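You operate a simulated robot arm through the tools that you are given. There is no shell and no other tool.

Carry out the task below with a simulated robot arm. There is one attempt and no reset: what you move stays moved.

## Task
Shim out the gap that the gauge shows and slide the catch door shut.
Fine: free the catch lock, push in that one shim, lock it again; the green lamp lights. Where these are worked on the way, their far stop is far enough and under half their travel is too little: catch lock.

Only the result counts: the job must be done as asked and must still hold three seconds after the hand-in. Knocking over, shifting, dropping, spilling or breaking anything else fails it.

## Robot
A 7-joint arm with a two-finger gripper, fixed in place. Base frame: the origin is on the floor under the middle of its stand, x ahead of it, y to its left, z up; the work surface is at about z = 900. Units: mm, degrees, N and s.
With the tool pointing down near the work surface it reaches from about 340 to 760 mm from the base axis. Its first joint turns from -143.0 to 143.0 degrees. Payload 2.45 kg.
The TCP is the grasp point between the finger pads, 26 mm short of the fingertips. In the tool frame z runs along the fingers and y along their closing line. The gripper opens to 96 mm; its body begins 69 mm behind the TCP.
Orientation is that of the tool frame in the base frame, as [roll, pitch, yaw] about the fixed x, y, z axes, in that order (R = Rz(yaw) Ry(pitch) Rx(roll)). With the fingers straight down and closing along the base's y, the tool's x points along the base's -x, its y along +y and its z along -z.

## Interface
- The arm moves only by the tool jog_arm. Its argument "commands" is a list of rows, each an object (a shift or turn left out is 0, a gripper value left out holds the last) with "rot": the turn, a rotation vector about the tool's x, y, z in degrees, a list of three; "delta_pos": the shift along the tool's x, y, z in mm, a list of three; "gripper": the gripper command, from -1 (fully open) to 1 (shut), values between in proportion. In form: [{"rot": [rx, ry, rz], "delta_pos": [x, y, z], "gripper": gripper}, ...]. A call has 1 to 20 rows; each row shifts and turns the commanded pose from where the row before left it, along the tool's axes as they then stand. Each row takes 0.2 s and may step no farther than 50 mm and 8.6 degrees from the row before; otherwise, or with a gripper value out of range, the whole call is refused. Where a pose cannot be reached the arm comes as near as it can. A force on the tool above 50 N (or 10 N above the force at the start of the call, whichever is more), or a blocked arm, ends the call early, and 0.2 s more pass. Each finger travels about 50 mm/s and halts on what it meets, pressing with about 40 N; the grip force reading is that of the motor and also rises with nothing between the fingers. The clock runs only during rows and for 0.2 s after the last one: add rows that do not move to give the fingers time. The reply holds the time, the measured pose of the TCP, the force on the tool along the base axes, the opening and the grip force, in the units named above and with some noise, with the torque about the TCP (base axes, N m) and any sound that the robot's microphone picked up.
- Cameras (640 x 400 px; columns grow to the right, rows downward): "scene" is fixed at [38, 649.9, 1621.7]; the picture's right is [-0.79, -0.61, 0.00], its down [-0.30, 0.40, -0.87] and it looks along [0.53, -0.69, -0.50] (base axes); focal length 344 px, centre (320, 200). "wrist" rides on the gripper at [82, 3, -98] in the tool frame; the picture's right is [-0.04, 1.00, 0.00], its down [-0.73, -0.03, -0.68] and it looks along [-0.68, -0.03, 0.73] (tool axes); focal length 256 px, centre (320, 200). There is no depth. A picture from a camera that has moved, and an enlarged one, comes with that camera's place and axes in the base frame and with its lens. The place of the scene camera against the robot may be out by one fixed shift of up to 18 mm in any direction.
- camera(camera): a new picture of that camera. No time passes.
- raise_lower(by): slides the trunk up (or, below 0, down) by that many mm; the arm rides with it, the base frame stays. It gives what a move gives, with no picture.
- close_up(camera, box): a new picture of the part [left, top, right, bottom] of that camera's present view, enlarged. No time passes.
- sign_off(): hands the job in; it is judged then, once.

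Nothing tells you positions but the pictures and the camera data. Unless the task says otherwise, let go and move clear before handing in.

The tools are called after "Request:" by a JSON object that holds its "name" and its "arguments". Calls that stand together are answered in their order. jog_arm: Moves the arm, as the interface text tells. Its arguments: {"type":"object","properties":{"commands":{"type":"array","items":{"type":"object","properties":{"rot":{"type":"array","items":{"type":"number"}},"delta_pos":{"type":"array","items":{"type":"number"}},"gripper":{"type":"number"}}}}},"required":["commands"]} The other tools are called the same way: raise_lower (by) moves the trunk up or down; camera (camera) takes a picture; close_up (camera, box) takes an enlarged picture of a part of a camera's view; sign_off () hands the job in.

At the start:

```text
time_s: 0.0
ee_pos: [380.1, -139.3, 1210.3]
ee_rot: [-180.0, 0.0, -180.0]
force: [-0.3, 1.3, -0.7]
moment: [0.04, -0.03, 0.02]
grip_width: 95.9
finger_force: 0.1
trunk travel left (down, up): [-575.0, 65.0]
```

scene: 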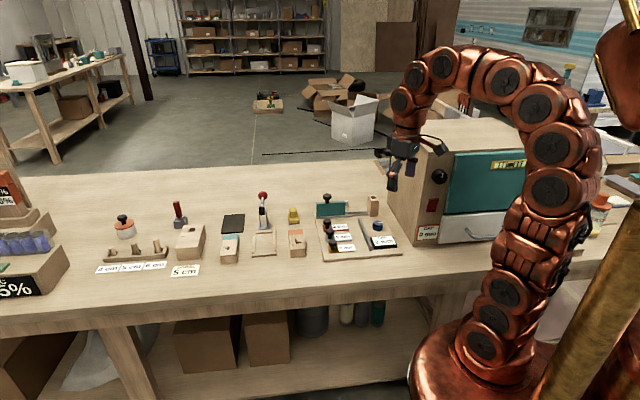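
wrist: 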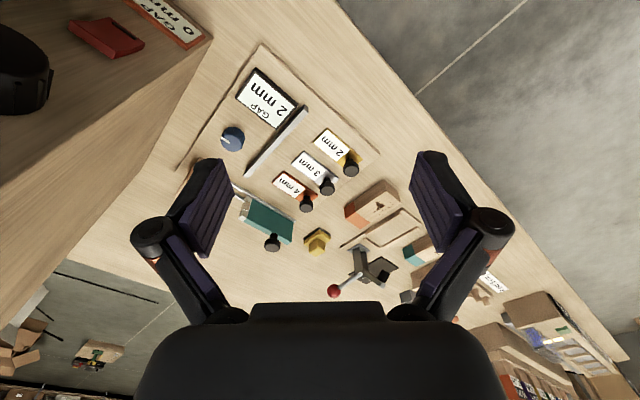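

I see a bench with a board that has a gauge reading "GAP 2 mm", three shims (2, 3, 4 mm) with black knobs, a teal sliding door with a knob, and a blue knob. I'll take close-ups to understand the mechanism before moving.

Request:
{"name": "close_up", "arguments": {"camera": "scene", "box": [280, 170, 440, 270]}}

Request:
{"name": "close_up", "arguments": {"camera": "wrist", "box": [160, 40, 400, 260]}}

Request:
{"name": "close_up", "arguments": {"camera": "scene", "box": [90, 170, 310, 290]}}

```text
4.00 times, centred on (360, 220) of scene
camera zoom: at [38.0, 649.9, 1621.7], right [-0.79, -0.61, 0.0], down [-0.3, 0.4, -0.87], along [0.53, -0.69, -0.5], focal length 1377 px, centre (160, 120)
```

zoom: 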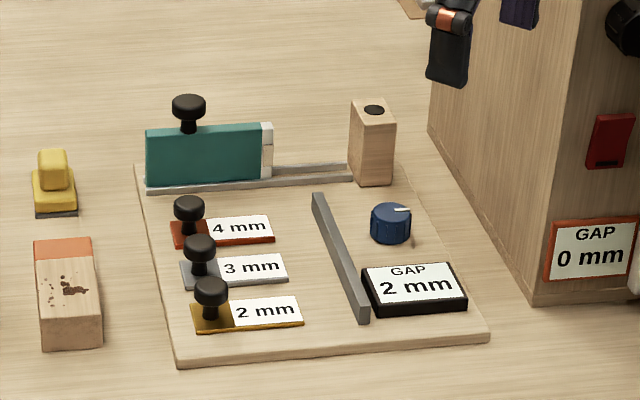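

```text
1.82 times, centred on (280, 150) of wrist
camera zoom: at [298.2, -136.2, 1307.1], right [0.04, 1.0, 0.0], down [0.73, -0.03, 0.68], along [0.68, -0.03, -0.73], focal length 465 px, centre (393, 291)
```

zoom: 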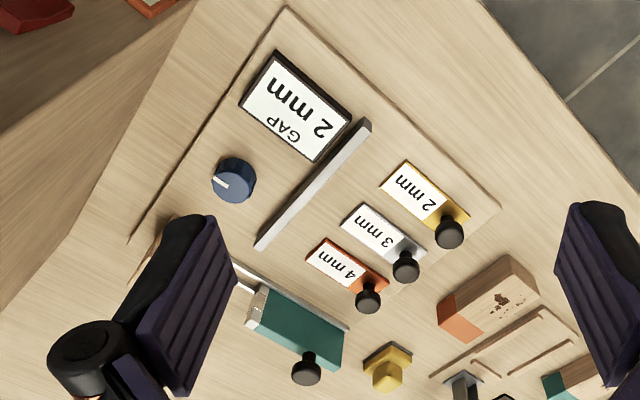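

```text
2.91 times, centred on (200, 230) of scene
camera zoom: at [38.0, 649.9, 1621.7], right [-0.79, -0.61, 0.0], down [-0.3, 0.4, -0.87], along [0.53, -0.69, -0.5], focal length 1002 px, centre (669, 113)
```

zoom: 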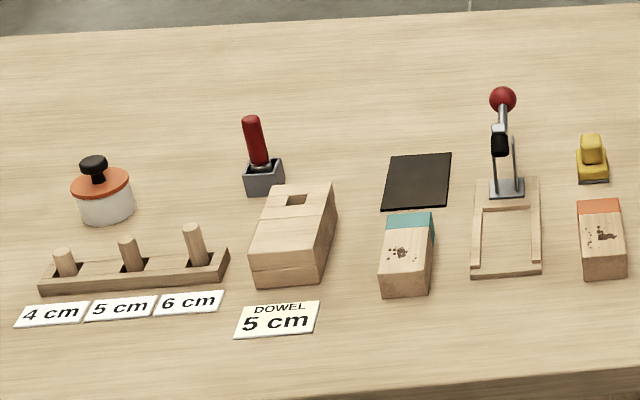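

The board is rotated about 45° in the base frame, with the gauge reading 2 mm. I'll look closer at the oven side and the individual board parts before moving.

Request:
{"name": "close_up", "arguments": {"camera": "scene", "box": [390, 140, 560, 260]}}

Request:
{"name": "close_up", "arguments": {"camera": "scene", "box": [350, 190, 410, 255]}}

Request:
{"name": "close_up", "arguments": {"camera": "wrist", "box": [210, 60, 320, 200]}}

Request:
{"name": "close_up", "arguments": {"camera": "scene", "box": [310, 185, 385, 235]}}

```text
3.33 times, centred on (475, 200) of scene
camera zoom: at [38.0, 649.9, 1621.7], right [-0.79, -0.61, 0.0], down [-0.3, 0.4, -0.87], along [0.53, -0.69, -0.5], focal length 1148 px, centre (-197, 200)
```

zoom: 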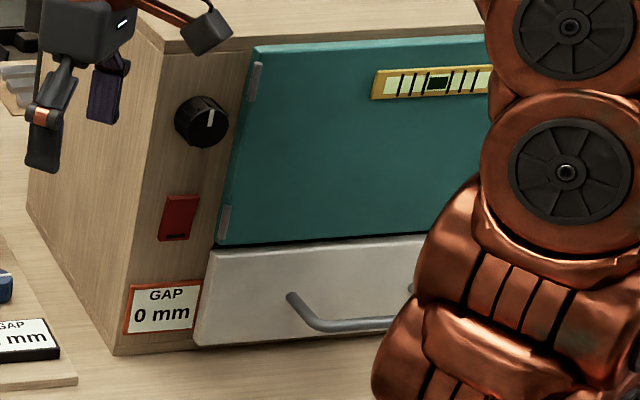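

```text
6.15 times, centred on (380, 222) of scene
camera zoom: at [38.0, 649.9, 1621.7], right [-0.79, -0.61, 0.0], down [-0.3, 0.4, -0.87], along [0.53, -0.69, -0.5], focal length 2119 px, centre (-49, 62)
```

zoom: 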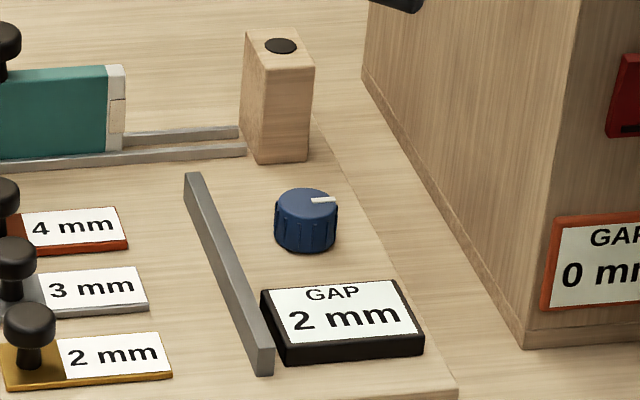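

```text
2.86 times, centred on (265, 130) of wrist
camera zoom: at [298.2, -136.2, 1307.1], right [0.04, 1.0, 0.0], down [0.73, -0.03, 0.68], along [0.68, -0.03, -0.73], focal length 731 px, centre (477, 400)
```

zoom: 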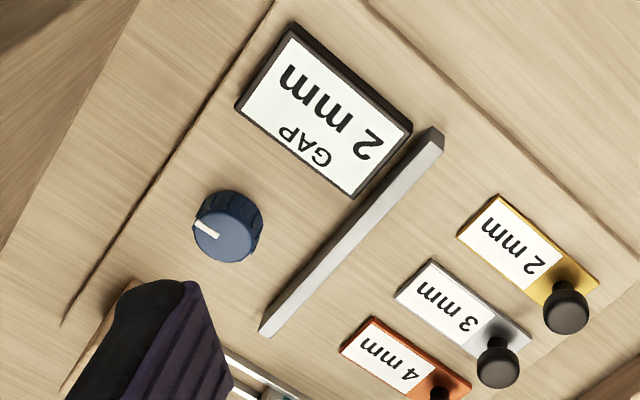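

```text
8.00 times, centred on (348, 210) of scene
camera zoom: at [38.0, 649.9, 1621.7], right [-0.79, -0.61, 0.0], down [-0.3, 0.4, -0.87], along [0.53, -0.69, -0.5], focal length 2754 px, centre (100, 120)
```

zoom: 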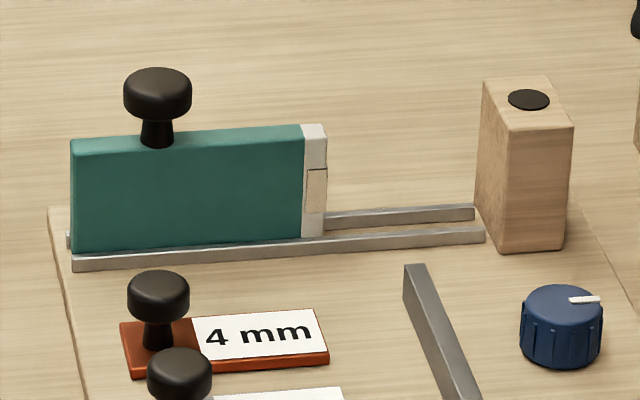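

The gauge on the catch board says 2 mm; the 2 mm (yellow) shim sits around [570,-92], the blue dial lock around [507,-293], the teal door around [693,-270] and its post around [579,-394]. First I'll turn the wrist so the camera is away from the oven, staying high.

Request:
{"name": "jog_arm", "arguments": {"commands": [{"delta_pos": [0, 45, 0]}, {"rot": [0, 0, 8.5]}, {"rot": [0, 0, 8.5]}, {"rot": [0, 0, 8.5]}, {"rot": [0, 0, 8.5]}, {"rot": [0, 0, 8.5]}, {"rot": [0, 0, 2.5]}, {"delta_pos": [0, 0, 0]}]}}

```text
time_s: 1.8
ee_pos: [379.7, -94.4, 1209.8]
ee_rot: [180.0, 0.1, 135.0]
force: [0.4, -0.4, 0.2]
moment: [-0.02, 0.02, -0.01]
grip_width: 95.9
finger_force: 0.0
trunk travel left (down, up): [-575.0, 65.0]
```

Rotation is working as expected (tool y now along the board's slide direction). I'll continue another 90° so the camera ends on the side away from the oven.

Request:
{"name": "jog_arm", "arguments": {"commands": [{"rot": [0, 0, 8.5]}, {"rot": [0, 0, 8.5]}, {"rot": [0, 0, 8.5]}, {"rot": [0, 0, 8.5]}, {"rot": [0, 0, 8.5]}, {"rot": [0, 0, 8.5]}, {"rot": [0, 0, 8.5]}, {"rot": [0, 0, 8.5]}, {"rot": [0, 0, 8.5]}, {"rot": [0, 0, 8.5]}, {"rot": [0, 0, 5.0]}, {"delta_pos": [0, 0, 0]}]}}

Request:
{"name": "camera", "arguments": {"camera": "scene"}}

Request:
{"name": "camera", "arguments": {"camera": "wrist"}}

```text
time_s: 4.4
ee_pos: [379.6, -93.7, 1209.0]
ee_rot: [-180.0, -0.1, 45.0]
force: [0.8, -0.3, -0.5]
moment: [0.02, 0.02, 0.0]
grip_width: 96.0
finger_force: 0.0
trunk travel left (down, up): [-575.0, 65.0]
```

```text
taken
```

scene: 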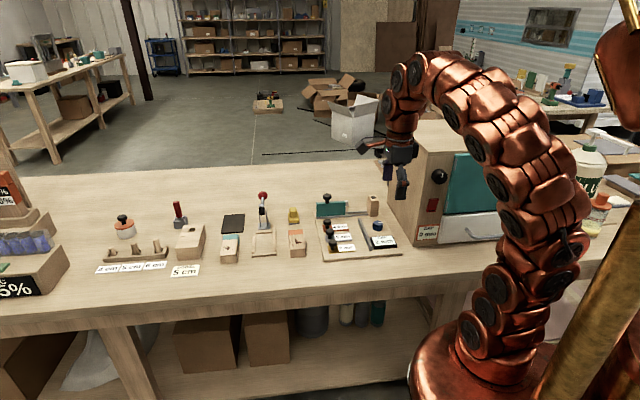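

```text
taken
camera wrist: at [439.8, -38.8, 1307.2], right [0.68, -0.73, 0.0], down [-0.54, -0.5, 0.68], along [-0.5, -0.46, -0.73], focal length 256 px, centre (320, 200)
```

wrist: 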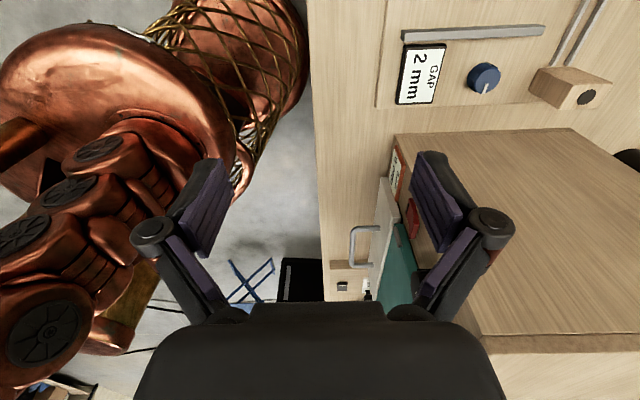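

No joint limits hit. Now I'll translate along the board's length (tool y) to hover over the middle of the catch board and take a fresh look.

Request:
{"name": "jog_arm", "arguments": {"commands": [{"delta_pos": [4, 45, 0]}, {"delta_pos": [4, 45, 0]}, {"delta_pos": [4, 45, 0]}, {"delta_pos": [5, 45, 0]}, {"delta_pos": [0, 0, 0]}]}}

Request:
{"name": "camera", "arguments": {"camera": "wrist"}}

Request:
{"name": "camera", "arguments": {"camera": "scene"}}

```text
time_s: 5.6
ee_pos: [520.3, -210.6, 1208.6]
ee_rot: [-179.9, 0.0, 44.9]
force: [-0.2, 0.4, 0.1]
moment: [0.01, 0.02, -0.01]
grip_width: 96.4
finger_force: 0.1
trunk travel left (down, up): [-575.0, 65.0]
```

```text
taken
camera wrist: at [580.0, -154.8, 1306.2], right [0.68, -0.73, 0.0], down [-0.54, -0.5, 0.68], along [-0.5, -0.46, -0.73], focal length 256 px, centre (320, 200)
```

wrist: 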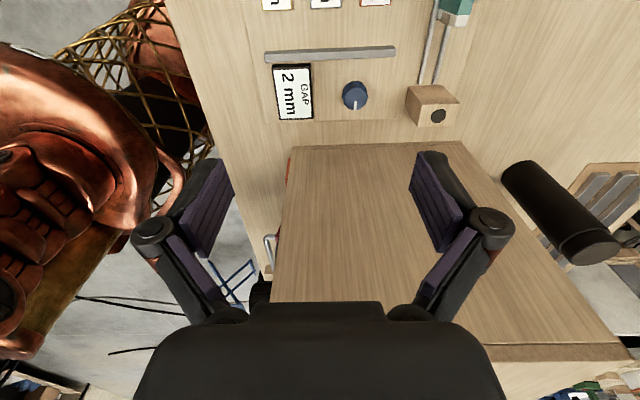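

```text
taken
```

scene: 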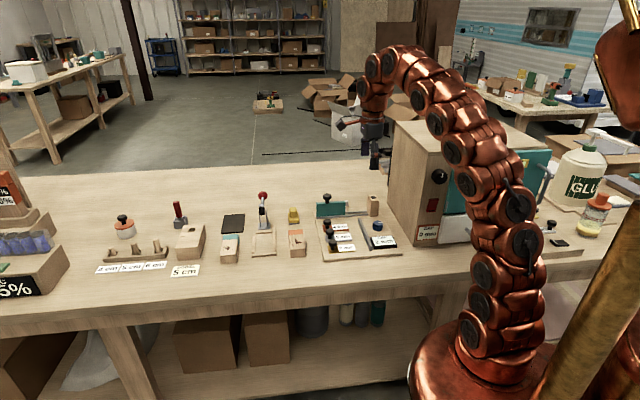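

The board axes are at exactly 45° to the base; blue dial is at about [508,-288], roughly 100 mm clear of the oven wall. I'll move over the dial and descend partway for a more accurate look.

Request:
{"name": "jog_arm", "arguments": {"commands": [{"delta_pos": [-20, 15, 20]}, {"delta_pos": [-20, 15, 30]}, {"delta_pos": [-22, 15, 30]}, {"delta_pos": [0, 0, 40]}, {"delta_pos": [0, 0, 40]}, {"delta_pos": [0, 0, 0]}]}}

Request:
{"name": "camera", "arguments": {"camera": "wrist"}}

Request:
{"name": "camera", "arguments": {"camera": "scene"}}

```text
time_s: 7.0
ee_pos: [506.0, -283.8, 1048.9]
ee_rot: [180.0, 0.0, 45.0]
force: [0.2, 0.3, 0.2]
moment: [0.02, -0.02, 0.0]
grip_width: 95.8
finger_force: 0.1
trunk travel left (down, up): [-575.0, 65.0]
```

```text
taken
camera wrist: at [566.8, -229.0, 1146.8], right [0.68, -0.73, 0.0], down [-0.54, -0.5, 0.68], along [-0.5, -0.46, -0.73], focal length 256 px, centre (320, 200)
```

wrist: 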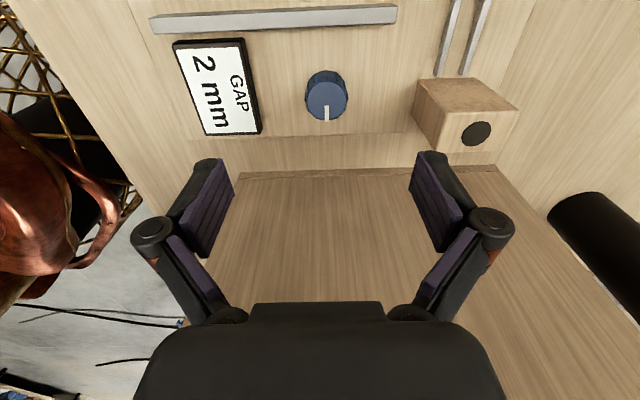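

```text
taken
```

scene: 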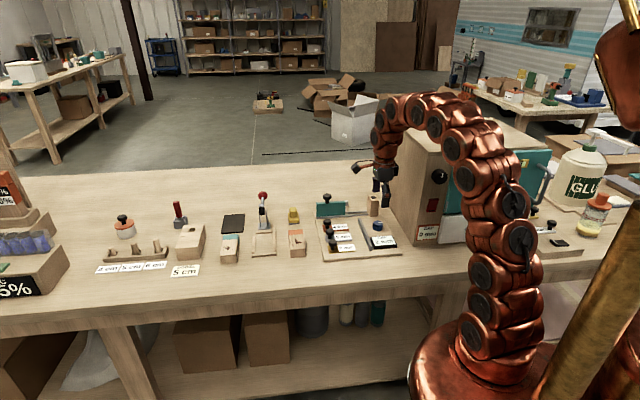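

The dial pointer currently points toward the oven (−s direction). I'll take close-ups to pin the dial centre, radius and height.

Request:
{"name": "close_up", "arguments": {"camera": "wrist", "box": [270, 50, 390, 140]}}

Request:
{"name": "close_up", "arguments": {"camera": "wrist", "box": [400, 0, 540, 170]}}

Request:
{"name": "close_up", "arguments": {"camera": "scene", "box": [340, 140, 440, 250]}}

```text
4.44 times, centred on (330, 95) of wrist
camera zoom: at [566.8, -229.0, 1146.8], right [0.68, -0.73, 0.0], down [-0.54, -0.5, 0.68], along [-0.5, -0.46, -0.73], focal length 1138 px, centre (276, 667)
```

zoom: 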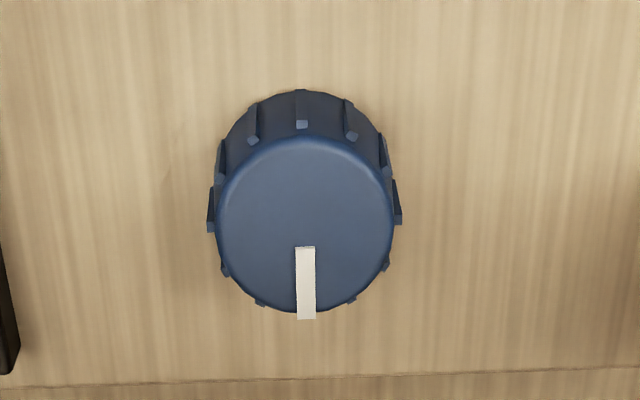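

```text
2.35 times, centred on (470, 85) of wrist
camera zoom: at [566.8, -229.0, 1146.8], right [0.68, -0.73, 0.0], down [-0.54, -0.5, 0.68], along [-0.5, -0.46, -0.73], focal length 602 px, centre (-33, 471)
```

zoom: 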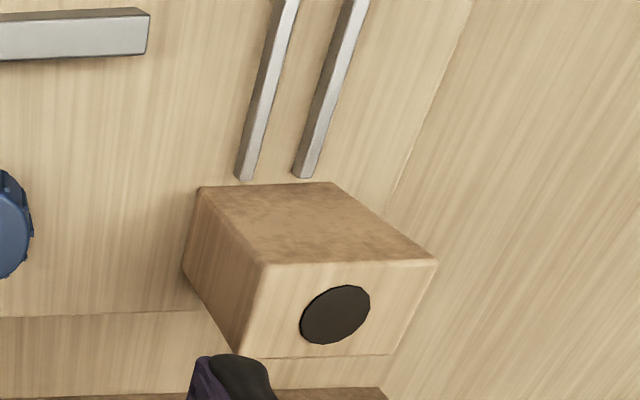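

```text
3.64 times, centred on (390, 195) of scene
camera zoom: at [38.0, 649.9, 1621.7], right [-0.79, -0.61, 0.0], down [-0.3, 0.4, -0.87], along [0.53, -0.69, -0.5], focal length 1252 px, centre (66, 218)
```

zoom: 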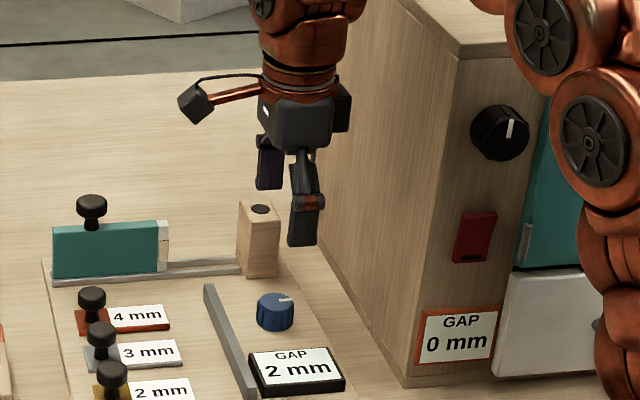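

The dial is about 34 mm in diameter and 25 mm tall, with the top near z≈936, at s≈154, w≈563 in board axes. I'll narrow the gripper to about 64 mm so it clears the gauge block, then centre over it and descend partway.

Request:
{"name": "jog_arm", "arguments": {"commands": [{"delta_pos": [-2.7, 4.9, 0], "gripper": -0.33}, {"delta_pos": [0, 0, 0]}, {"delta_pos": [0, 0, 40]}, {"delta_pos": [0, 0, 20]}, {"delta_pos": [0, 0, 0]}]}}

Request:
{"name": "camera", "arguments": {"camera": "wrist"}}

Request:
{"name": "close_up", "arguments": {"camera": "scene", "box": [340, 140, 440, 250]}}

```text
time_s: 8.2
ee_pos: [508.9, -290.4, 989.6]
ee_rot: [-180.0, 0.0, 45.1]
force: [0.1, -0.2, 0.5]
moment: [0.04, -0.01, -0.01]
grip_width: 63.6
finger_force: 0.0
trunk travel left (down, up): [-575.0, 65.0]
```

```text
taken
camera wrist: at [568.8, -235.2, 1087.1], right [0.68, -0.73, 0.0], down [-0.54, -0.5, 0.68], along [-0.5, -0.46, -0.73], focal length 256 px, centre (320, 200)
```

wrist: 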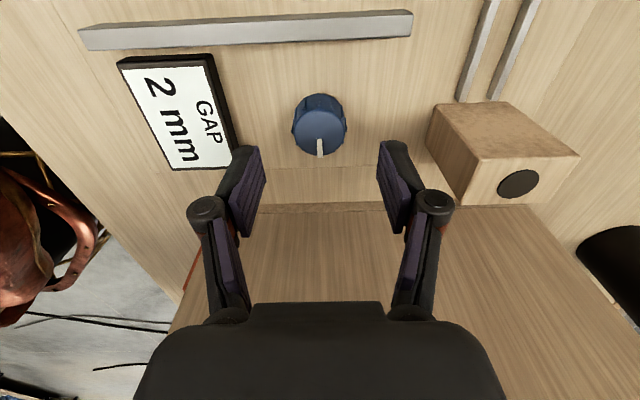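

```text
3.64 times, centred on (390, 195) of scene
camera zoom: at [38.0, 649.9, 1621.7], right [-0.79, -0.61, 0.0], down [-0.3, 0.4, -0.87], along [0.53, -0.69, -0.5], focal length 1252 px, centre (66, 218)
```

zoom: 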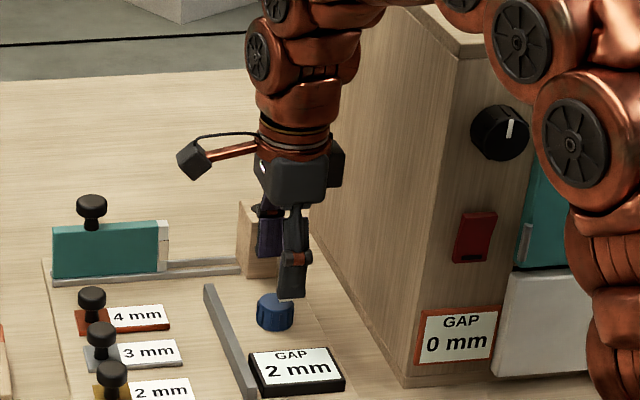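

The dial is now centred under the gripper and the fingers are clear of the gauge block. I'll descend to put the tips just above the board around the dial, then close.

Request:
{"name": "jog_arm", "arguments": {"commands": [{"delta_pos": [0, 0, 20]}, {"delta_pos": [0, 0, 15]}, {"delta_pos": [0, 0, 11]}, {"delta_pos": [0, 0, 0]}]}}

Request:
{"name": "camera", "arguments": {"camera": "wrist"}}

```text
time_s: 9.2
ee_pos: [509.8, -289.8, 943.3]
ee_rot: [179.9, 0.0, 45.2]
force: [1.2, 0.3, -1.1]
moment: [-0.03, 0.04, 0.03]
grip_width: 63.9
finger_force: 0.0
trunk travel left (down, up): [-575.0, 65.0]
```

```text
taken
camera wrist: at [568.9, -235.4, 1041.1], right [0.68, -0.73, 0.0], down [-0.54, -0.5, 0.68], along [-0.5, -0.46, -0.73], focal length 256 px, centre (320, 200)
```

wrist: 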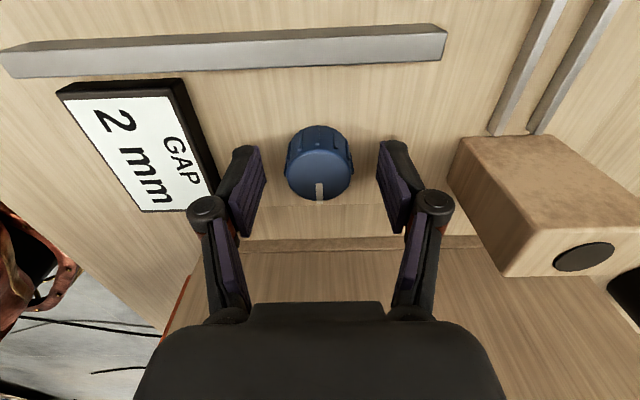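

Request:
{"name": "close_up", "arguments": {"camera": "wrist", "box": [230, 100, 410, 250]}}

```text
2.67 times, centred on (320, 175) of wrist
camera zoom: at [568.9, -235.4, 1041.1], right [0.68, -0.73, 0.0], down [-0.54, -0.5, 0.68], along [-0.5, -0.46, -0.73], focal length 683 px, centre (320, 267)
```

zoom: 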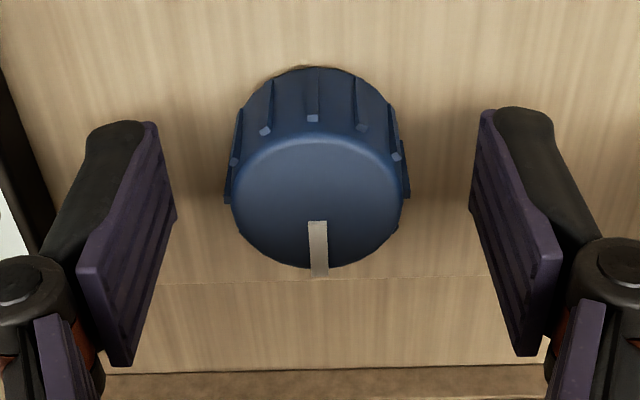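

The dial is centred to within ~2 mm. I'll nudge to centre and close the gripper on it.

Request:
{"name": "jog_arm", "arguments": {"commands": [{"delta_pos": [1.5, -0.8, 0]}, {"delta_pos": [0, 0, 0], "gripper": 0.2}, {"delta_pos": [0, 0, 0], "gripper": 0.4}, {"delta_pos": [0, 0, 0], "gripper": 0.6}, {"delta_pos": [0, 0, 0]}, {"delta_pos": [0, 0, 0]}]}}

Request:
{"name": "camera", "arguments": {"camera": "wrist"}}

```text
time_s: 10.6
ee_pos: [510.5, -287.9, 944.0]
ee_rot: [-180.0, 0.1, 45.0]
force: [2.6, -0.5, 0.3]
moment: [-0.02, 0.01, 0.04]
grip_width: 35.0
finger_force: 45.3
trunk travel left (down, up): [-575.0, 65.0]
```

```text
taken
camera wrist: at [569.6, -233.7, 1041.2], right [0.68, -0.73, 0.0], down [-0.54, -0.5, 0.68], along [-0.5, -0.46, -0.73], focal length 256 px, centre (320, 200)
```

wrist: 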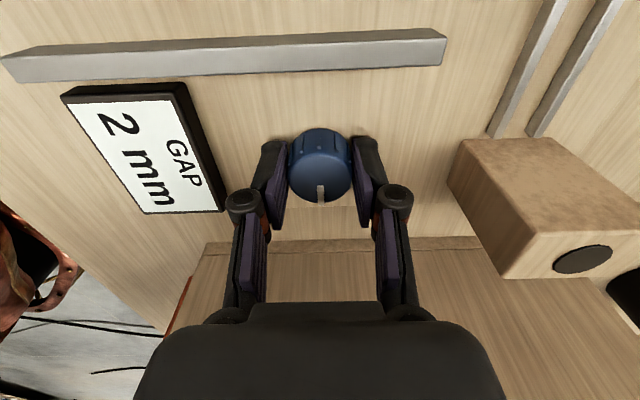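

Gripped on the dial at 35 mm. I'll try a small turn in one direction and read the torque to find which way is free.

Request:
{"name": "jog_arm", "arguments": {"commands": [{"rot": [0, 0, -3]}, {"rot": [0, 0, -3]}, {"rot": [0, 0, -3]}, {"delta_pos": [0, 0, 0]}]}}

Request:
{"name": "close_up", "arguments": {"camera": "wrist", "box": [230, 100, 410, 250]}}

```text
time_s: 11.6
ee_pos: [510.1, -289.9, 943.5]
ee_rot: [-180.0, 0.0, 54.2]
force: [0.8, -0.5, 4.1]
moment: [0.1, -0.01, 0.0]
grip_width: 34.9
finger_force: 44.9
trunk travel left (down, up): [-575.0, 65.0]
```

```text
2.67 times, centred on (320, 175) of wrist
camera zoom: at [560.0, -224.8, 1041.1], right [0.79, -0.62, 0.0], down [-0.45, -0.58, 0.68], along [-0.42, -0.53, -0.73], focal length 683 px, centre (320, 267)
```

zoom: 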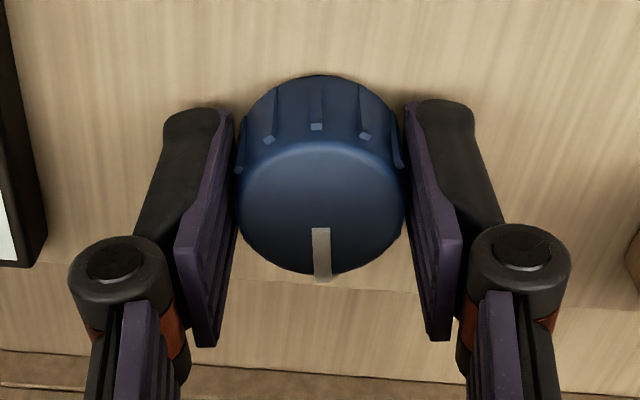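

The dial turned freely with the hand (no resisting torque) in this direction. I'll keep turning the same way in small steps and watch for a stop.

Request:
{"name": "jog_arm", "arguments": {"commands": [{"rot": [0, 0, -5]}, {"rot": [0, 0, -5]}, {"rot": [0, 0, -5]}, {"rot": [0, 0, -5]}, {"delta_pos": [0, 0, 0]}]}}

Request:
{"name": "close_up", "arguments": {"camera": "wrist", "box": [230, 100, 410, 250]}}

Request:
{"name": "camera", "arguments": {"camera": "scene"}}

```text
time_s: 12.8
ee_pos: [509.3, -288.0, 942.9]
ee_rot: [-180.0, -0.1, 74.1]
force: [1.2, 0.7, 8.7]
moment: [0.29, -0.11, 0.01]
grip_width: 34.9
finger_force: 45.1
trunk travel left (down, up): [-575.0, 65.0]
```

```text
2.67 times, centred on (320, 175) of wrist
camera zoom: at [534.6, -211.2, 1041.1], right [0.95, -0.31, 0.0], down [-0.23, -0.7, 0.68], along [-0.21, -0.65, -0.73], focal length 683 px, centre (320, 267)
```

zoom: 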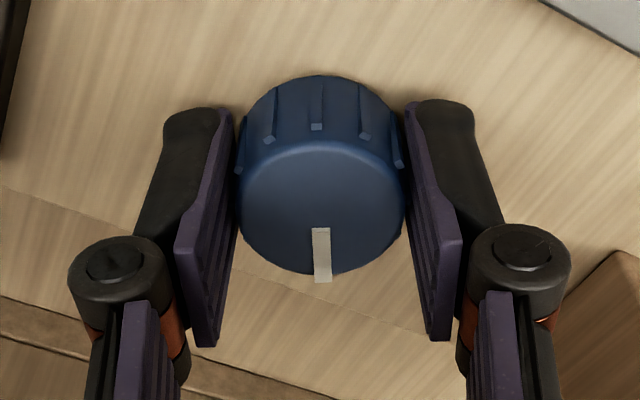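

```text
taken
```

scene: 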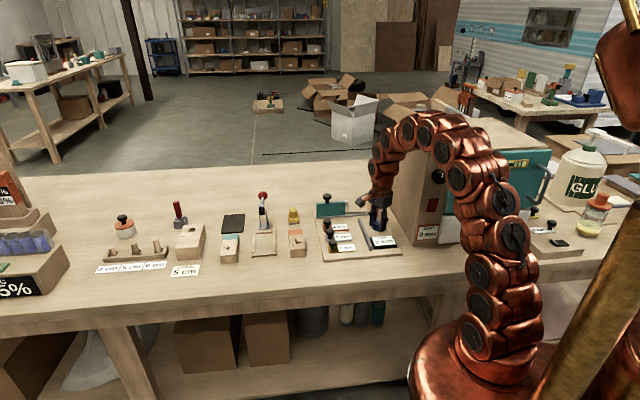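

Still turning freely (29° so far). I'll also check the object visible on the far side of the oven and continue the turn.

Request:
{"name": "close_up", "arguments": {"camera": "scene", "box": [500, 160, 640, 260]}}

Request:
{"name": "jog_arm", "arguments": {"commands": [{"rot": [0, 0, -5]}, {"rot": [0, 0, -5]}, {"rot": [0, 0, -5]}, {"rot": [0, 0, -5]}, {"delta_pos": [0, 0, 0]}]}}

Request:
{"name": "close_up", "arguments": {"camera": "wrist", "box": [230, 100, 410, 250]}}

```text
4.00 times, centred on (570, 210) of scene
camera zoom: at [38.0, 649.9, 1621.7], right [-0.79, -0.61, 0.0], down [-0.3, 0.4, -0.87], along [0.53, -0.69, -0.5], focal length 1377 px, centre (-680, 160)
```

zoom: 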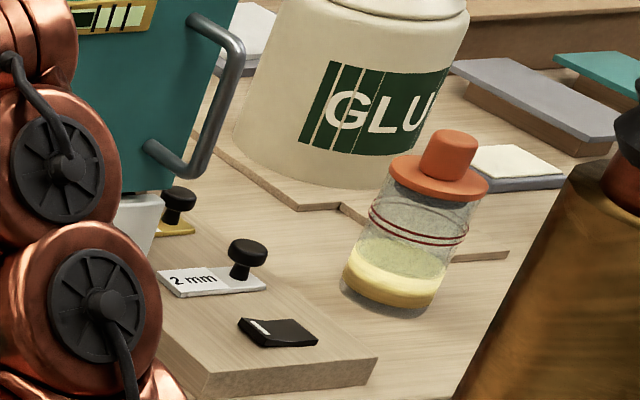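

```text
time_s: 14.0
ee_pos: [508.4, -289.1, 943.8]
ee_rot: [180.0, 0.0, 94.1]
force: [-2.2, 0.5, 7.9]
moment: [0.27, 0.07, 0.0]
grip_width: 35.0
finger_force: 45.0
trunk travel left (down, up): [-575.0, 65.0]
```

```text
2.67 times, centred on (320, 175) of wrist
camera zoom: at [506.2, -207.2, 1041.1], right [1.0, 0.03, 0.0], down [0.02, -0.73, 0.68], along [0.02, -0.68, -0.73], focal length 683 px, centre (320, 267)
```

zoom: 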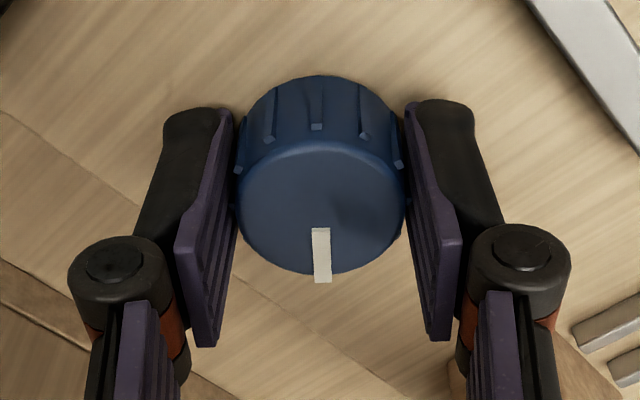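

A second board beyond the oven is a different station (hinged oven door), so the sliding catch door here with its own 2 mm gauge is the target. The dial is at 49° and still free; I'll keep turning.

Request:
{"name": "jog_arm", "arguments": {"commands": [{"rot": [0, 0, -5]}, {"rot": [0, 0, -5]}, {"rot": [0, 0, -5]}, {"rot": [0, 0, -5]}, {"delta_pos": [0, 0, 0]}]}}

Request:
{"name": "close_up", "arguments": {"camera": "wrist", "box": [230, 100, 410, 250]}}

```text
time_s: 15.2
ee_pos: [509.4, -289.9, 942.5]
ee_rot: [180.0, 0.1, 114.1]
force: [-10.4, -0.7, 3.2]
moment: [-0.19, 0.29, 0.02]
grip_width: 35.0
finger_force: 45.4
trunk travel left (down, up): [-575.0, 65.0]
```

```text
2.67 times, centred on (320, 175) of wrist
camera zoom: at [478.2, -213.2, 1041.2], right [0.93, 0.37, 0.0], down [0.27, -0.68, 0.68], along [0.25, -0.63, -0.73], focal length 683 px, centre (320, 267)
```

zoom: 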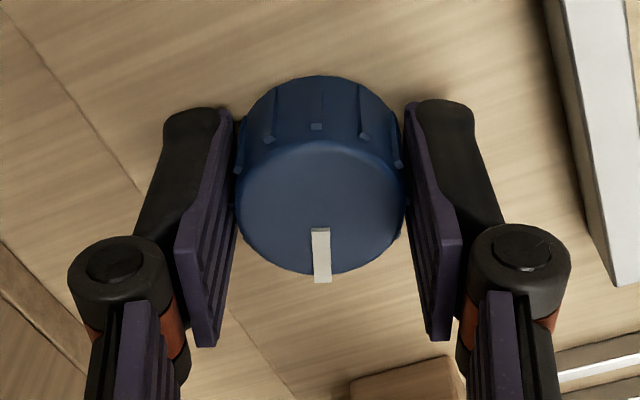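

Still free at 69°, with a small sideways load building; I'll ease the lateral position slightly and continue toward 90°.

Request:
{"name": "jog_arm", "arguments": {"commands": [{"delta_pos": [0.4, -0.8, -0.3]}, {"rot": [0, 0, -4]}, {"rot": [0, 0, -4]}, {"rot": [0, 0, -4]}, {"rot": [0, 0, -4]}, {"rot": [0, 0, -4]}, {"delta_pos": [0, 0, 0]}]}}

Request:
{"name": "close_up", "arguments": {"camera": "wrist", "box": [230, 100, 410, 250]}}

Request:
{"name": "close_up", "arguments": {"camera": "scene", "box": [300, 140, 460, 270]}}

```text
time_s: 16.8
ee_pos: [509.1, -288.8, 943.0]
ee_rot: [-180.0, 0.0, 134.0]
force: [-4.1, -1.2, -6.4]
moment: [0.06, 0.26, -0.02]
grip_width: 34.7
finger_force: 44.8
trunk travel left (down, up): [-575.0, 65.0]
```

```text
2.67 times, centred on (320, 175) of wrist
camera zoom: at [453.7, -228.4, 1041.2], right [0.75, 0.67, 0.0], down [0.49, -0.55, 0.68], along [0.45, -0.51, -0.73], focal length 683 px, centre (320, 267)
```

zoom: 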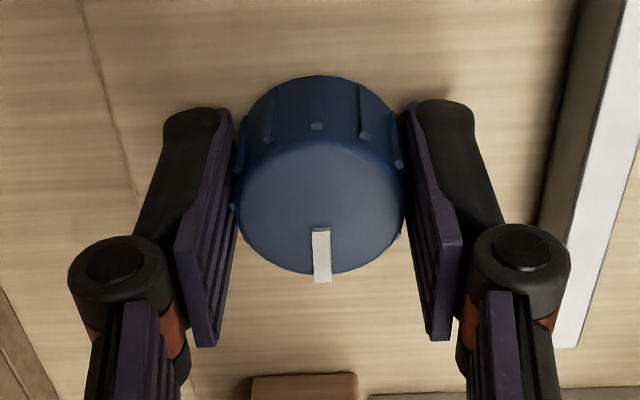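

```text
3.08 times, centred on (380, 205) of scene
camera zoom: at [38.0, 649.9, 1621.7], right [-0.79, -0.61, 0.0], down [-0.3, 0.4, -0.87], along [0.53, -0.69, -0.5], focal length 1059 px, centre (135, 185)
```

zoom: 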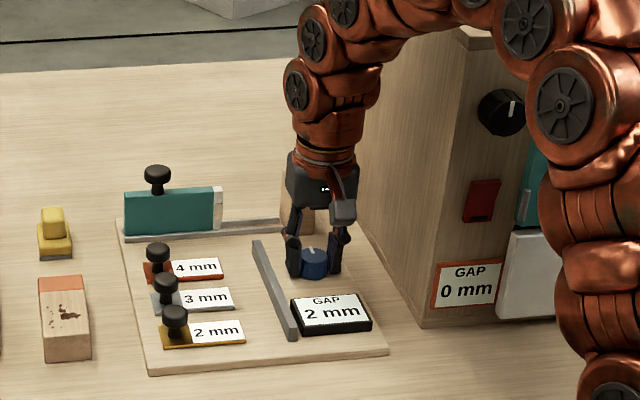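

At 89° it's still free with no stop. I'll keep going in the same direction, watching torque.

Request:
{"name": "jog_arm", "arguments": {"commands": [{"rot": [0, 0, -4]}, {"rot": [0, 0, -4]}, {"rot": [0, 0, -4]}, {"delta_pos": [0, 0, 0]}]}}

Request:
{"name": "close_up", "arguments": {"camera": "wrist", "box": [230, 100, 410, 250]}}

```text
time_s: 17.8
ee_pos: [507.5, -289.0, 943.9]
ee_rot: [179.9, 0.0, 146.2]
force: [-8.0, -6.9, 4.1]
moment: [-0.1, 0.82, -0.44]
grip_width: 34.3
finger_force: 44.9
trunk travel left (down, up): [-575.0, 65.0]
```

```text
2.67 times, centred on (320, 175) of wrist
camera zoom: at [442.0, -241.0, 1041.7], right [0.59, 0.81, 0.0], down [0.59, -0.43, 0.68], along [0.55, -0.4, -0.73], focal length 683 px, centre (320, 267)
```

zoom: 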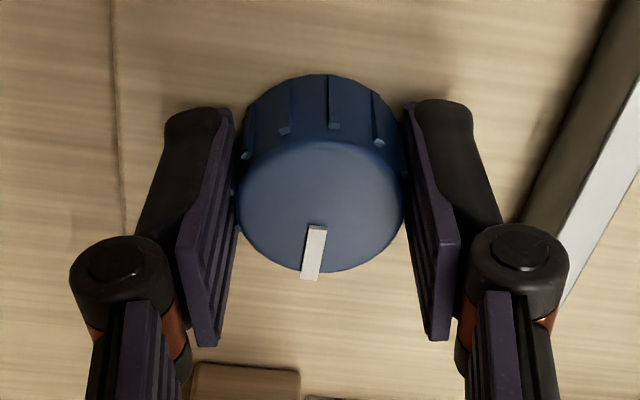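

The torque jumped and the dial slipped slightly in the fingers: the far stop is at about 90°. I'll release the dial, rise straight up, and check that it stays there.

Request:
{"name": "jog_arm", "arguments": {"commands": [{"gripper": 0.1}, {"gripper": -0.1}, {"gripper": -0.33}, {"delta_pos": [0, 0, 0]}, {"delta_pos": [0, 0, -30]}, {"delta_pos": [0, 0, -40]}, {"delta_pos": [0, 0, -40]}, {"delta_pos": [0, 0, 0]}]}}

Request:
{"name": "camera", "arguments": {"camera": "wrist"}}

Request:
{"name": "close_up", "arguments": {"camera": "scene", "box": [300, 140, 460, 270]}}

```text
time_s: 19.6
ee_pos: [508.8, -289.8, 1054.8]
ee_rot: [179.9, 0.0, 146.2]
force: [-1.2, 0.0, -0.1]
moment: [0.0, -0.01, -0.02]
grip_width: 63.9
finger_force: 0.0
trunk travel left (down, up): [-575.0, 65.0]
```

```text
taken
camera wrist: at [442.2, -241.4, 1152.4], right [0.59, 0.81, 0.0], down [0.59, -0.43, 0.68], along [0.55, -0.4, -0.73], focal length 256 px, centre (320, 200)
```

wrist: 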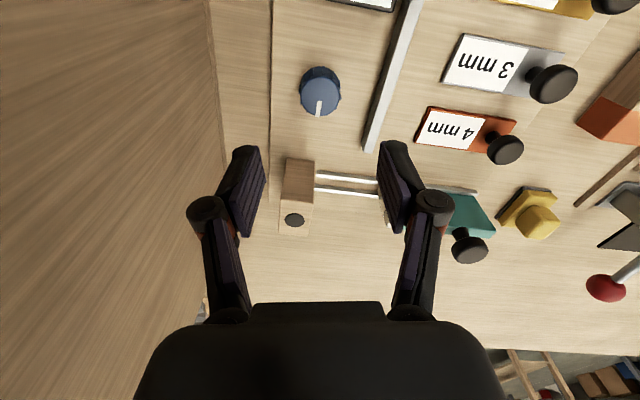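

```text
3.08 times, centred on (380, 205) of scene
camera zoom: at [38.0, 649.9, 1621.7], right [-0.79, -0.61, 0.0], down [-0.3, 0.4, -0.87], along [0.53, -0.69, -0.5], focal length 1059 px, centre (135, 185)
```

zoom: 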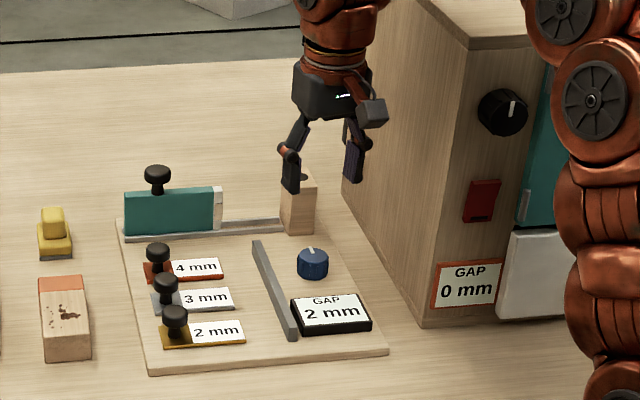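

The dial holds at its far stop (freed). Next, the yellow 2 mm shim: I'll align the gripper with the slide direction and move over its knob (around s≈340, w≈470).

Request:
{"name": "jog_arm", "arguments": {"commands": [{"rot": [0, 0, 8.5]}, {"rot": [0, 0, 2.7]}, {"delta_pos": [24, 46, 0]}, {"delta_pos": [24, 44, 0]}, {"delta_pos": [24, 44, 0]}, {"delta_pos": [20, 44, 0]}, {"delta_pos": [0, 0, 0]}]}}

Request:
{"name": "camera", "arguments": {"camera": "wrist"}}

```text
refused: row 3 steps farther than a row can; nothing moved
```

```text
taken
camera wrist: at [442.2, -241.4, 1152.4], right [0.59, 0.81, 0.0], down [0.59, -0.43, 0.68], along [0.55, -0.4, -0.73], focal length 256 px, centre (320, 200)
```

wrist: 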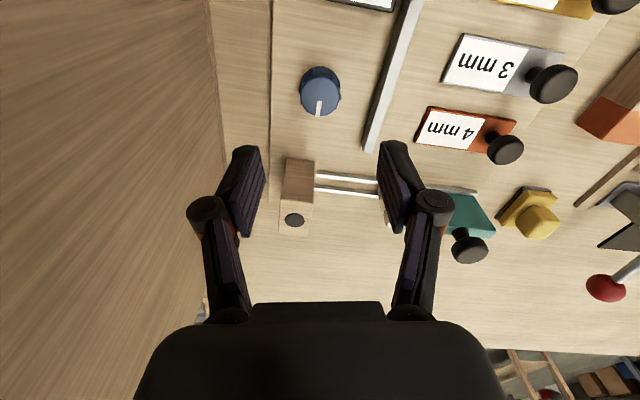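

One row was slightly over the 50 mm step limit, so nothing moved. I'll repeat with smaller steps.

Request:
{"name": "jog_arm", "arguments": {"commands": [{"rot": [0, 0, 8.5]}, {"rot": [0, 0, 2.7]}, {"delta_pos": [19, 37, 0]}, {"delta_pos": [19, 37, 0]}, {"delta_pos": [19, 37, 0]}, {"delta_pos": [19, 37, 0]}, {"delta_pos": [19, 37, 0]}, {"delta_pos": [0, 0, 0]}]}}

Request:
{"name": "camera", "arguments": {"camera": "wrist"}}

Request:
{"name": "camera", "arguments": {"camera": "scene"}}

```text
time_s: 21.4
ee_pos: [572.3, -90.4, 1053.2]
ee_rot: [179.9, 0.0, 134.9]
force: [-0.3, -0.4, 0.0]
moment: [0.02, -0.01, -0.01]
grip_width: 64.0
finger_force: 0.1
trunk travel left (down, up): [-575.0, 65.0]
```

```text
taken
camera wrist: at [516.6, -30.1, 1152.1], right [0.74, 0.68, 0.0], down [0.5, -0.54, 0.68], along [0.46, -0.5, -0.73], focal length 256 px, centre (320, 200)
```

wrist: 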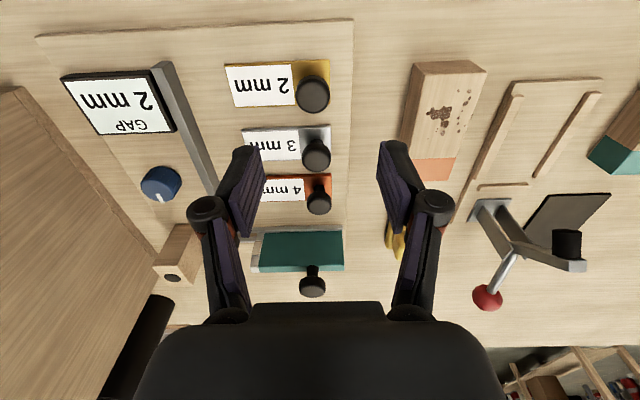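

```text
taken
```

scene: 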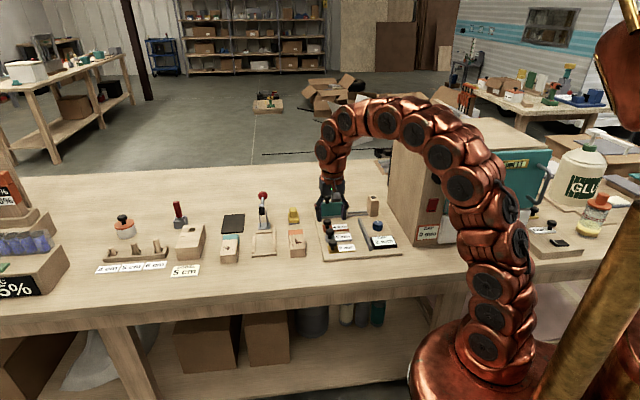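

The gripper is now aligned and just above the yellow 2 mm shim. I'll recentre on its knob and come down partway, then recheck.

Request:
{"name": "jog_arm", "arguments": {"commands": [{"delta_pos": [6, -7, 20]}, {"delta_pos": [0, 0, 30]}, {"delta_pos": [0, 0, 0]}]}}

Request:
{"name": "camera", "arguments": {"camera": "wrist"}}

Request:
{"name": "close_up", "arguments": {"camera": "scene", "box": [300, 150, 420, 270]}}

```text
time_s: 22.2
ee_pos: [562.5, -92.0, 1004.4]
ee_rot: [180.0, 0.0, 134.9]
force: [-0.1, -0.8, 0.2]
moment: [-0.01, 0.03, 0.01]
grip_width: 63.6
finger_force: 0.1
trunk travel left (down, up): [-575.0, 65.0]
```

```text
taken
camera wrist: at [507.5, -31.4, 1101.5], right [0.74, 0.68, 0.0], down [0.5, -0.54, 0.68], along [0.46, -0.5, -0.73], focal length 256 px, centre (320, 200)
```

wrist: 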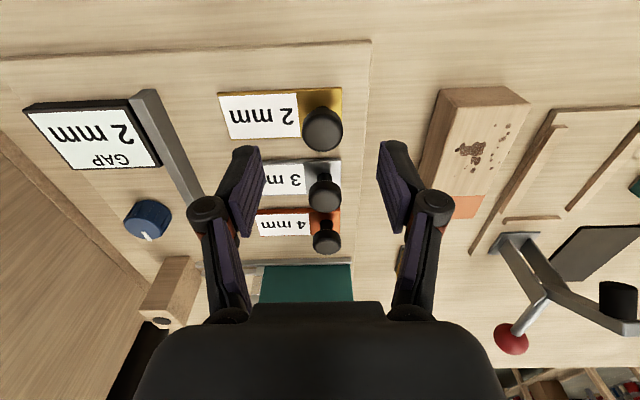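

```text
3.33 times, centred on (360, 210) of scene
camera zoom: at [38.0, 649.9, 1621.7], right [-0.79, -0.61, 0.0], down [-0.3, 0.4, -0.87], along [0.53, -0.69, -0.5], focal length 1148 px, centre (187, 167)
```

zoom: 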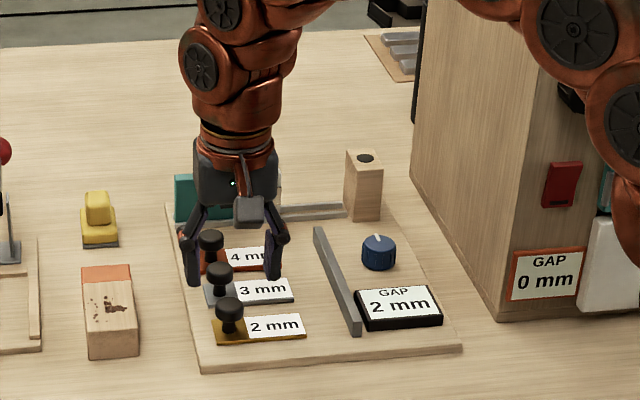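

Request:
{"name": "close_up", "arguments": {"camera": "wrist", "box": [200, 70, 420, 220]}}

```text
2.67 times, centred on (310, 145) of wrist
camera zoom: at [507.5, -31.4, 1101.5], right [0.74, 0.68, 0.0], down [0.5, -0.54, 0.68], along [0.46, -0.5, -0.73], focal length 683 px, centre (347, 347)
```

zoom: 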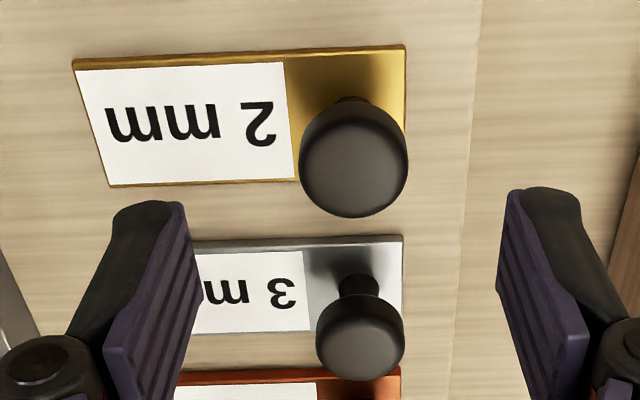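

The knob is within 2 mm of centre. I'll trim and descend so the fingertips straddle the knob just above the shim plate.

Request:
{"name": "jog_arm", "arguments": {"commands": [{"delta_pos": [-2, 0.7, 20]}, {"delta_pos": [0, 0, 20]}, {"delta_pos": [0, 0, 16]}, {"delta_pos": [0, 0, 0]}]}}

Request:
{"name": "camera", "arguments": {"camera": "wrist"}}

Request:
{"name": "close_up", "arguments": {"camera": "scene", "box": [300, 150, 420, 270]}}

```text
time_s: 23.2
ee_pos: [565.2, -92.2, 947.4]
ee_rot: [179.9, 0.0, 134.9]
force: [-0.4, -0.4, -0.1]
moment: [0.02, -0.02, -0.01]
grip_width: 64.2
finger_force: 0.1
trunk travel left (down, up): [-575.0, 65.0]
```

```text
taken
camera wrist: at [510.3, -32.6, 1044.9], right [0.74, 0.68, 0.0], down [0.5, -0.54, 0.68], along [0.46, -0.5, -0.73], focal length 256 px, centre (320, 200)
```

wrist: 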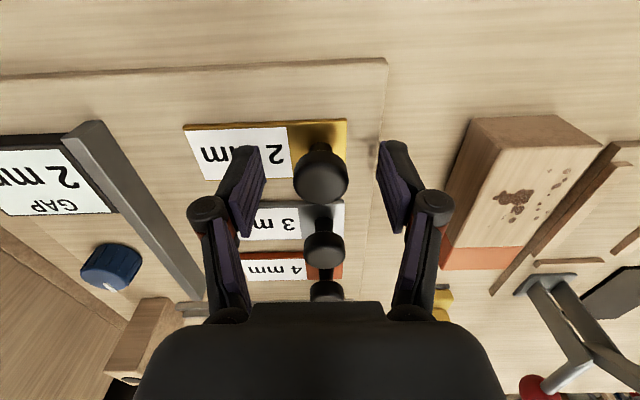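

```text
3.33 times, centred on (360, 210) of scene
camera zoom: at [38.0, 649.9, 1621.7], right [-0.79, -0.61, 0.0], down [-0.3, 0.4, -0.87], along [0.53, -0.69, -0.5], focal length 1148 px, centre (187, 167)
```

zoom: 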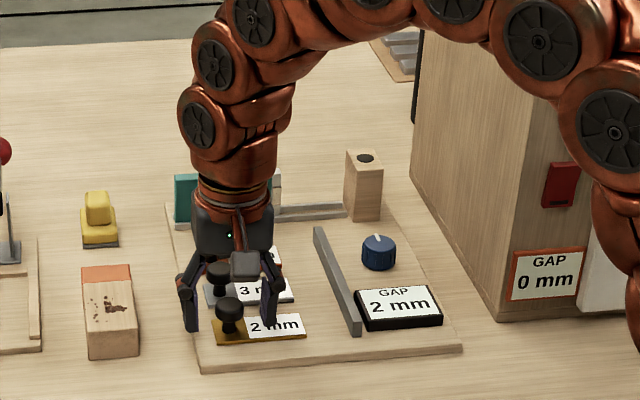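

The fingers straddle the yellow shim's knob correctly. Closing gently on it.

Request:
{"name": "jog_arm", "arguments": {"commands": [{"gripper": 0.0}, {"gripper": 0.3}, {"gripper": 0.55}, {"gripper": 0.7}, {"delta_pos": [0, 0, 0]}]}}

Request:
{"name": "camera", "arguments": {"camera": "wrist"}}

```text
time_s: 24.4
ee_pos: [566.2, -92.5, 947.3]
ee_rot: [179.9, -0.1, 135.0]
force: [1.1, 0.4, 1.6]
moment: [0.06, -0.04, 0.0]
grip_width: 26.7
finger_force: 45.6
trunk travel left (down, up): [-575.0, 65.0]
```

```text
taken
camera wrist: at [510.3, -32.6, 1045.1], right [0.74, 0.68, 0.0], down [0.5, -0.54, 0.68], along [0.46, -0.5, -0.73], focal length 256 px, centre (320, 200)
```

wrist: 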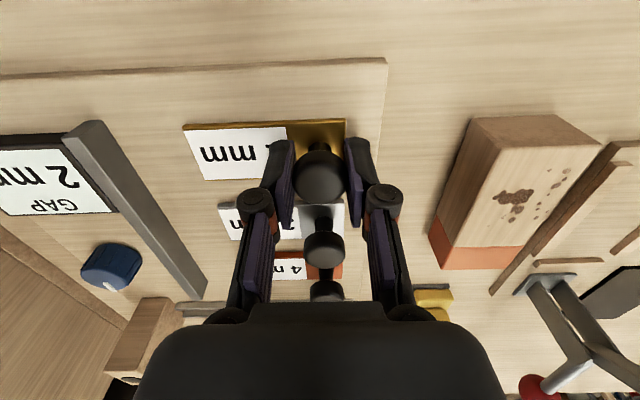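

Gripped the knob at 26.7 mm. I estimate ~43 mm from shim front to the grey bar; I'll push toward the bar in small steps and watch the force.

Request:
{"name": "jog_arm", "arguments": {"commands": [{"delta_pos": [0, -4, 0]}, {"delta_pos": [0, -4, 0]}, {"delta_pos": [0, -4, 0]}, {"delta_pos": [0, 0, 0]}]}}

Request:
{"name": "camera", "arguments": {"camera": "wrist"}}

```text
time_s: 25.4
ee_pos: [556.5, -101.2, 947.2]
ee_rot: [-179.9, 0.0, 134.9]
force: [1.9, -1.6, -2.3]
moment: [-0.06, -0.03, 0.1]
grip_width: 26.9
finger_force: 44.8
trunk travel left (down, up): [-575.0, 65.0]
```

```text
taken
camera wrist: at [501.6, -41.5, 1045.2], right [0.74, 0.68, 0.0], down [0.5, -0.54, 0.68], along [0.46, -0.5, -0.73], focal length 256 px, centre (320, 200)
```

wrist: 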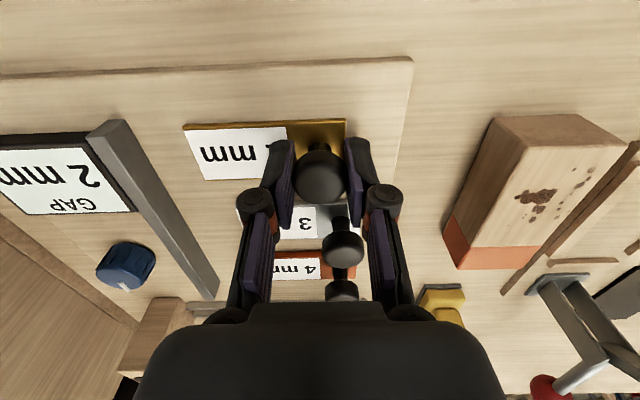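

The shim slides smoothly with the hand. Continuing toward the bar.

Request:
{"name": "jog_arm", "arguments": {"commands": [{"delta_pos": [0, -4, 0]}, {"delta_pos": [0, -4, 0]}, {"delta_pos": [0, -4, 0]}, {"delta_pos": [0, -4, 0]}, {"delta_pos": [0, -4, 0]}, {"delta_pos": [0, 0, 0]}]}}

Request:
{"name": "camera", "arguments": {"camera": "wrist"}}

```text
time_s: 26.8
ee_pos: [544.6, -113.3, 947.6]
ee_rot: [179.9, 0.0, 134.9]
force: [13.6, 13.3, -11.8]
moment: [0.33, -0.14, -0.08]
grip_width: 26.7
finger_force: 44.9
trunk travel left (down, up): [-575.0, 65.0]
```

```text
taken
camera wrist: at [489.1, -53.6, 1045.0], right [0.74, 0.68, 0.0], down [0.5, -0.54, 0.68], along [0.46, -0.5, -0.73], focal length 256 px, centre (320, 200)
```

wrist: 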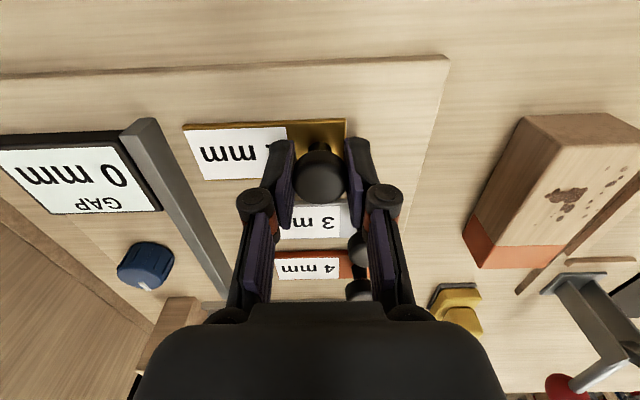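

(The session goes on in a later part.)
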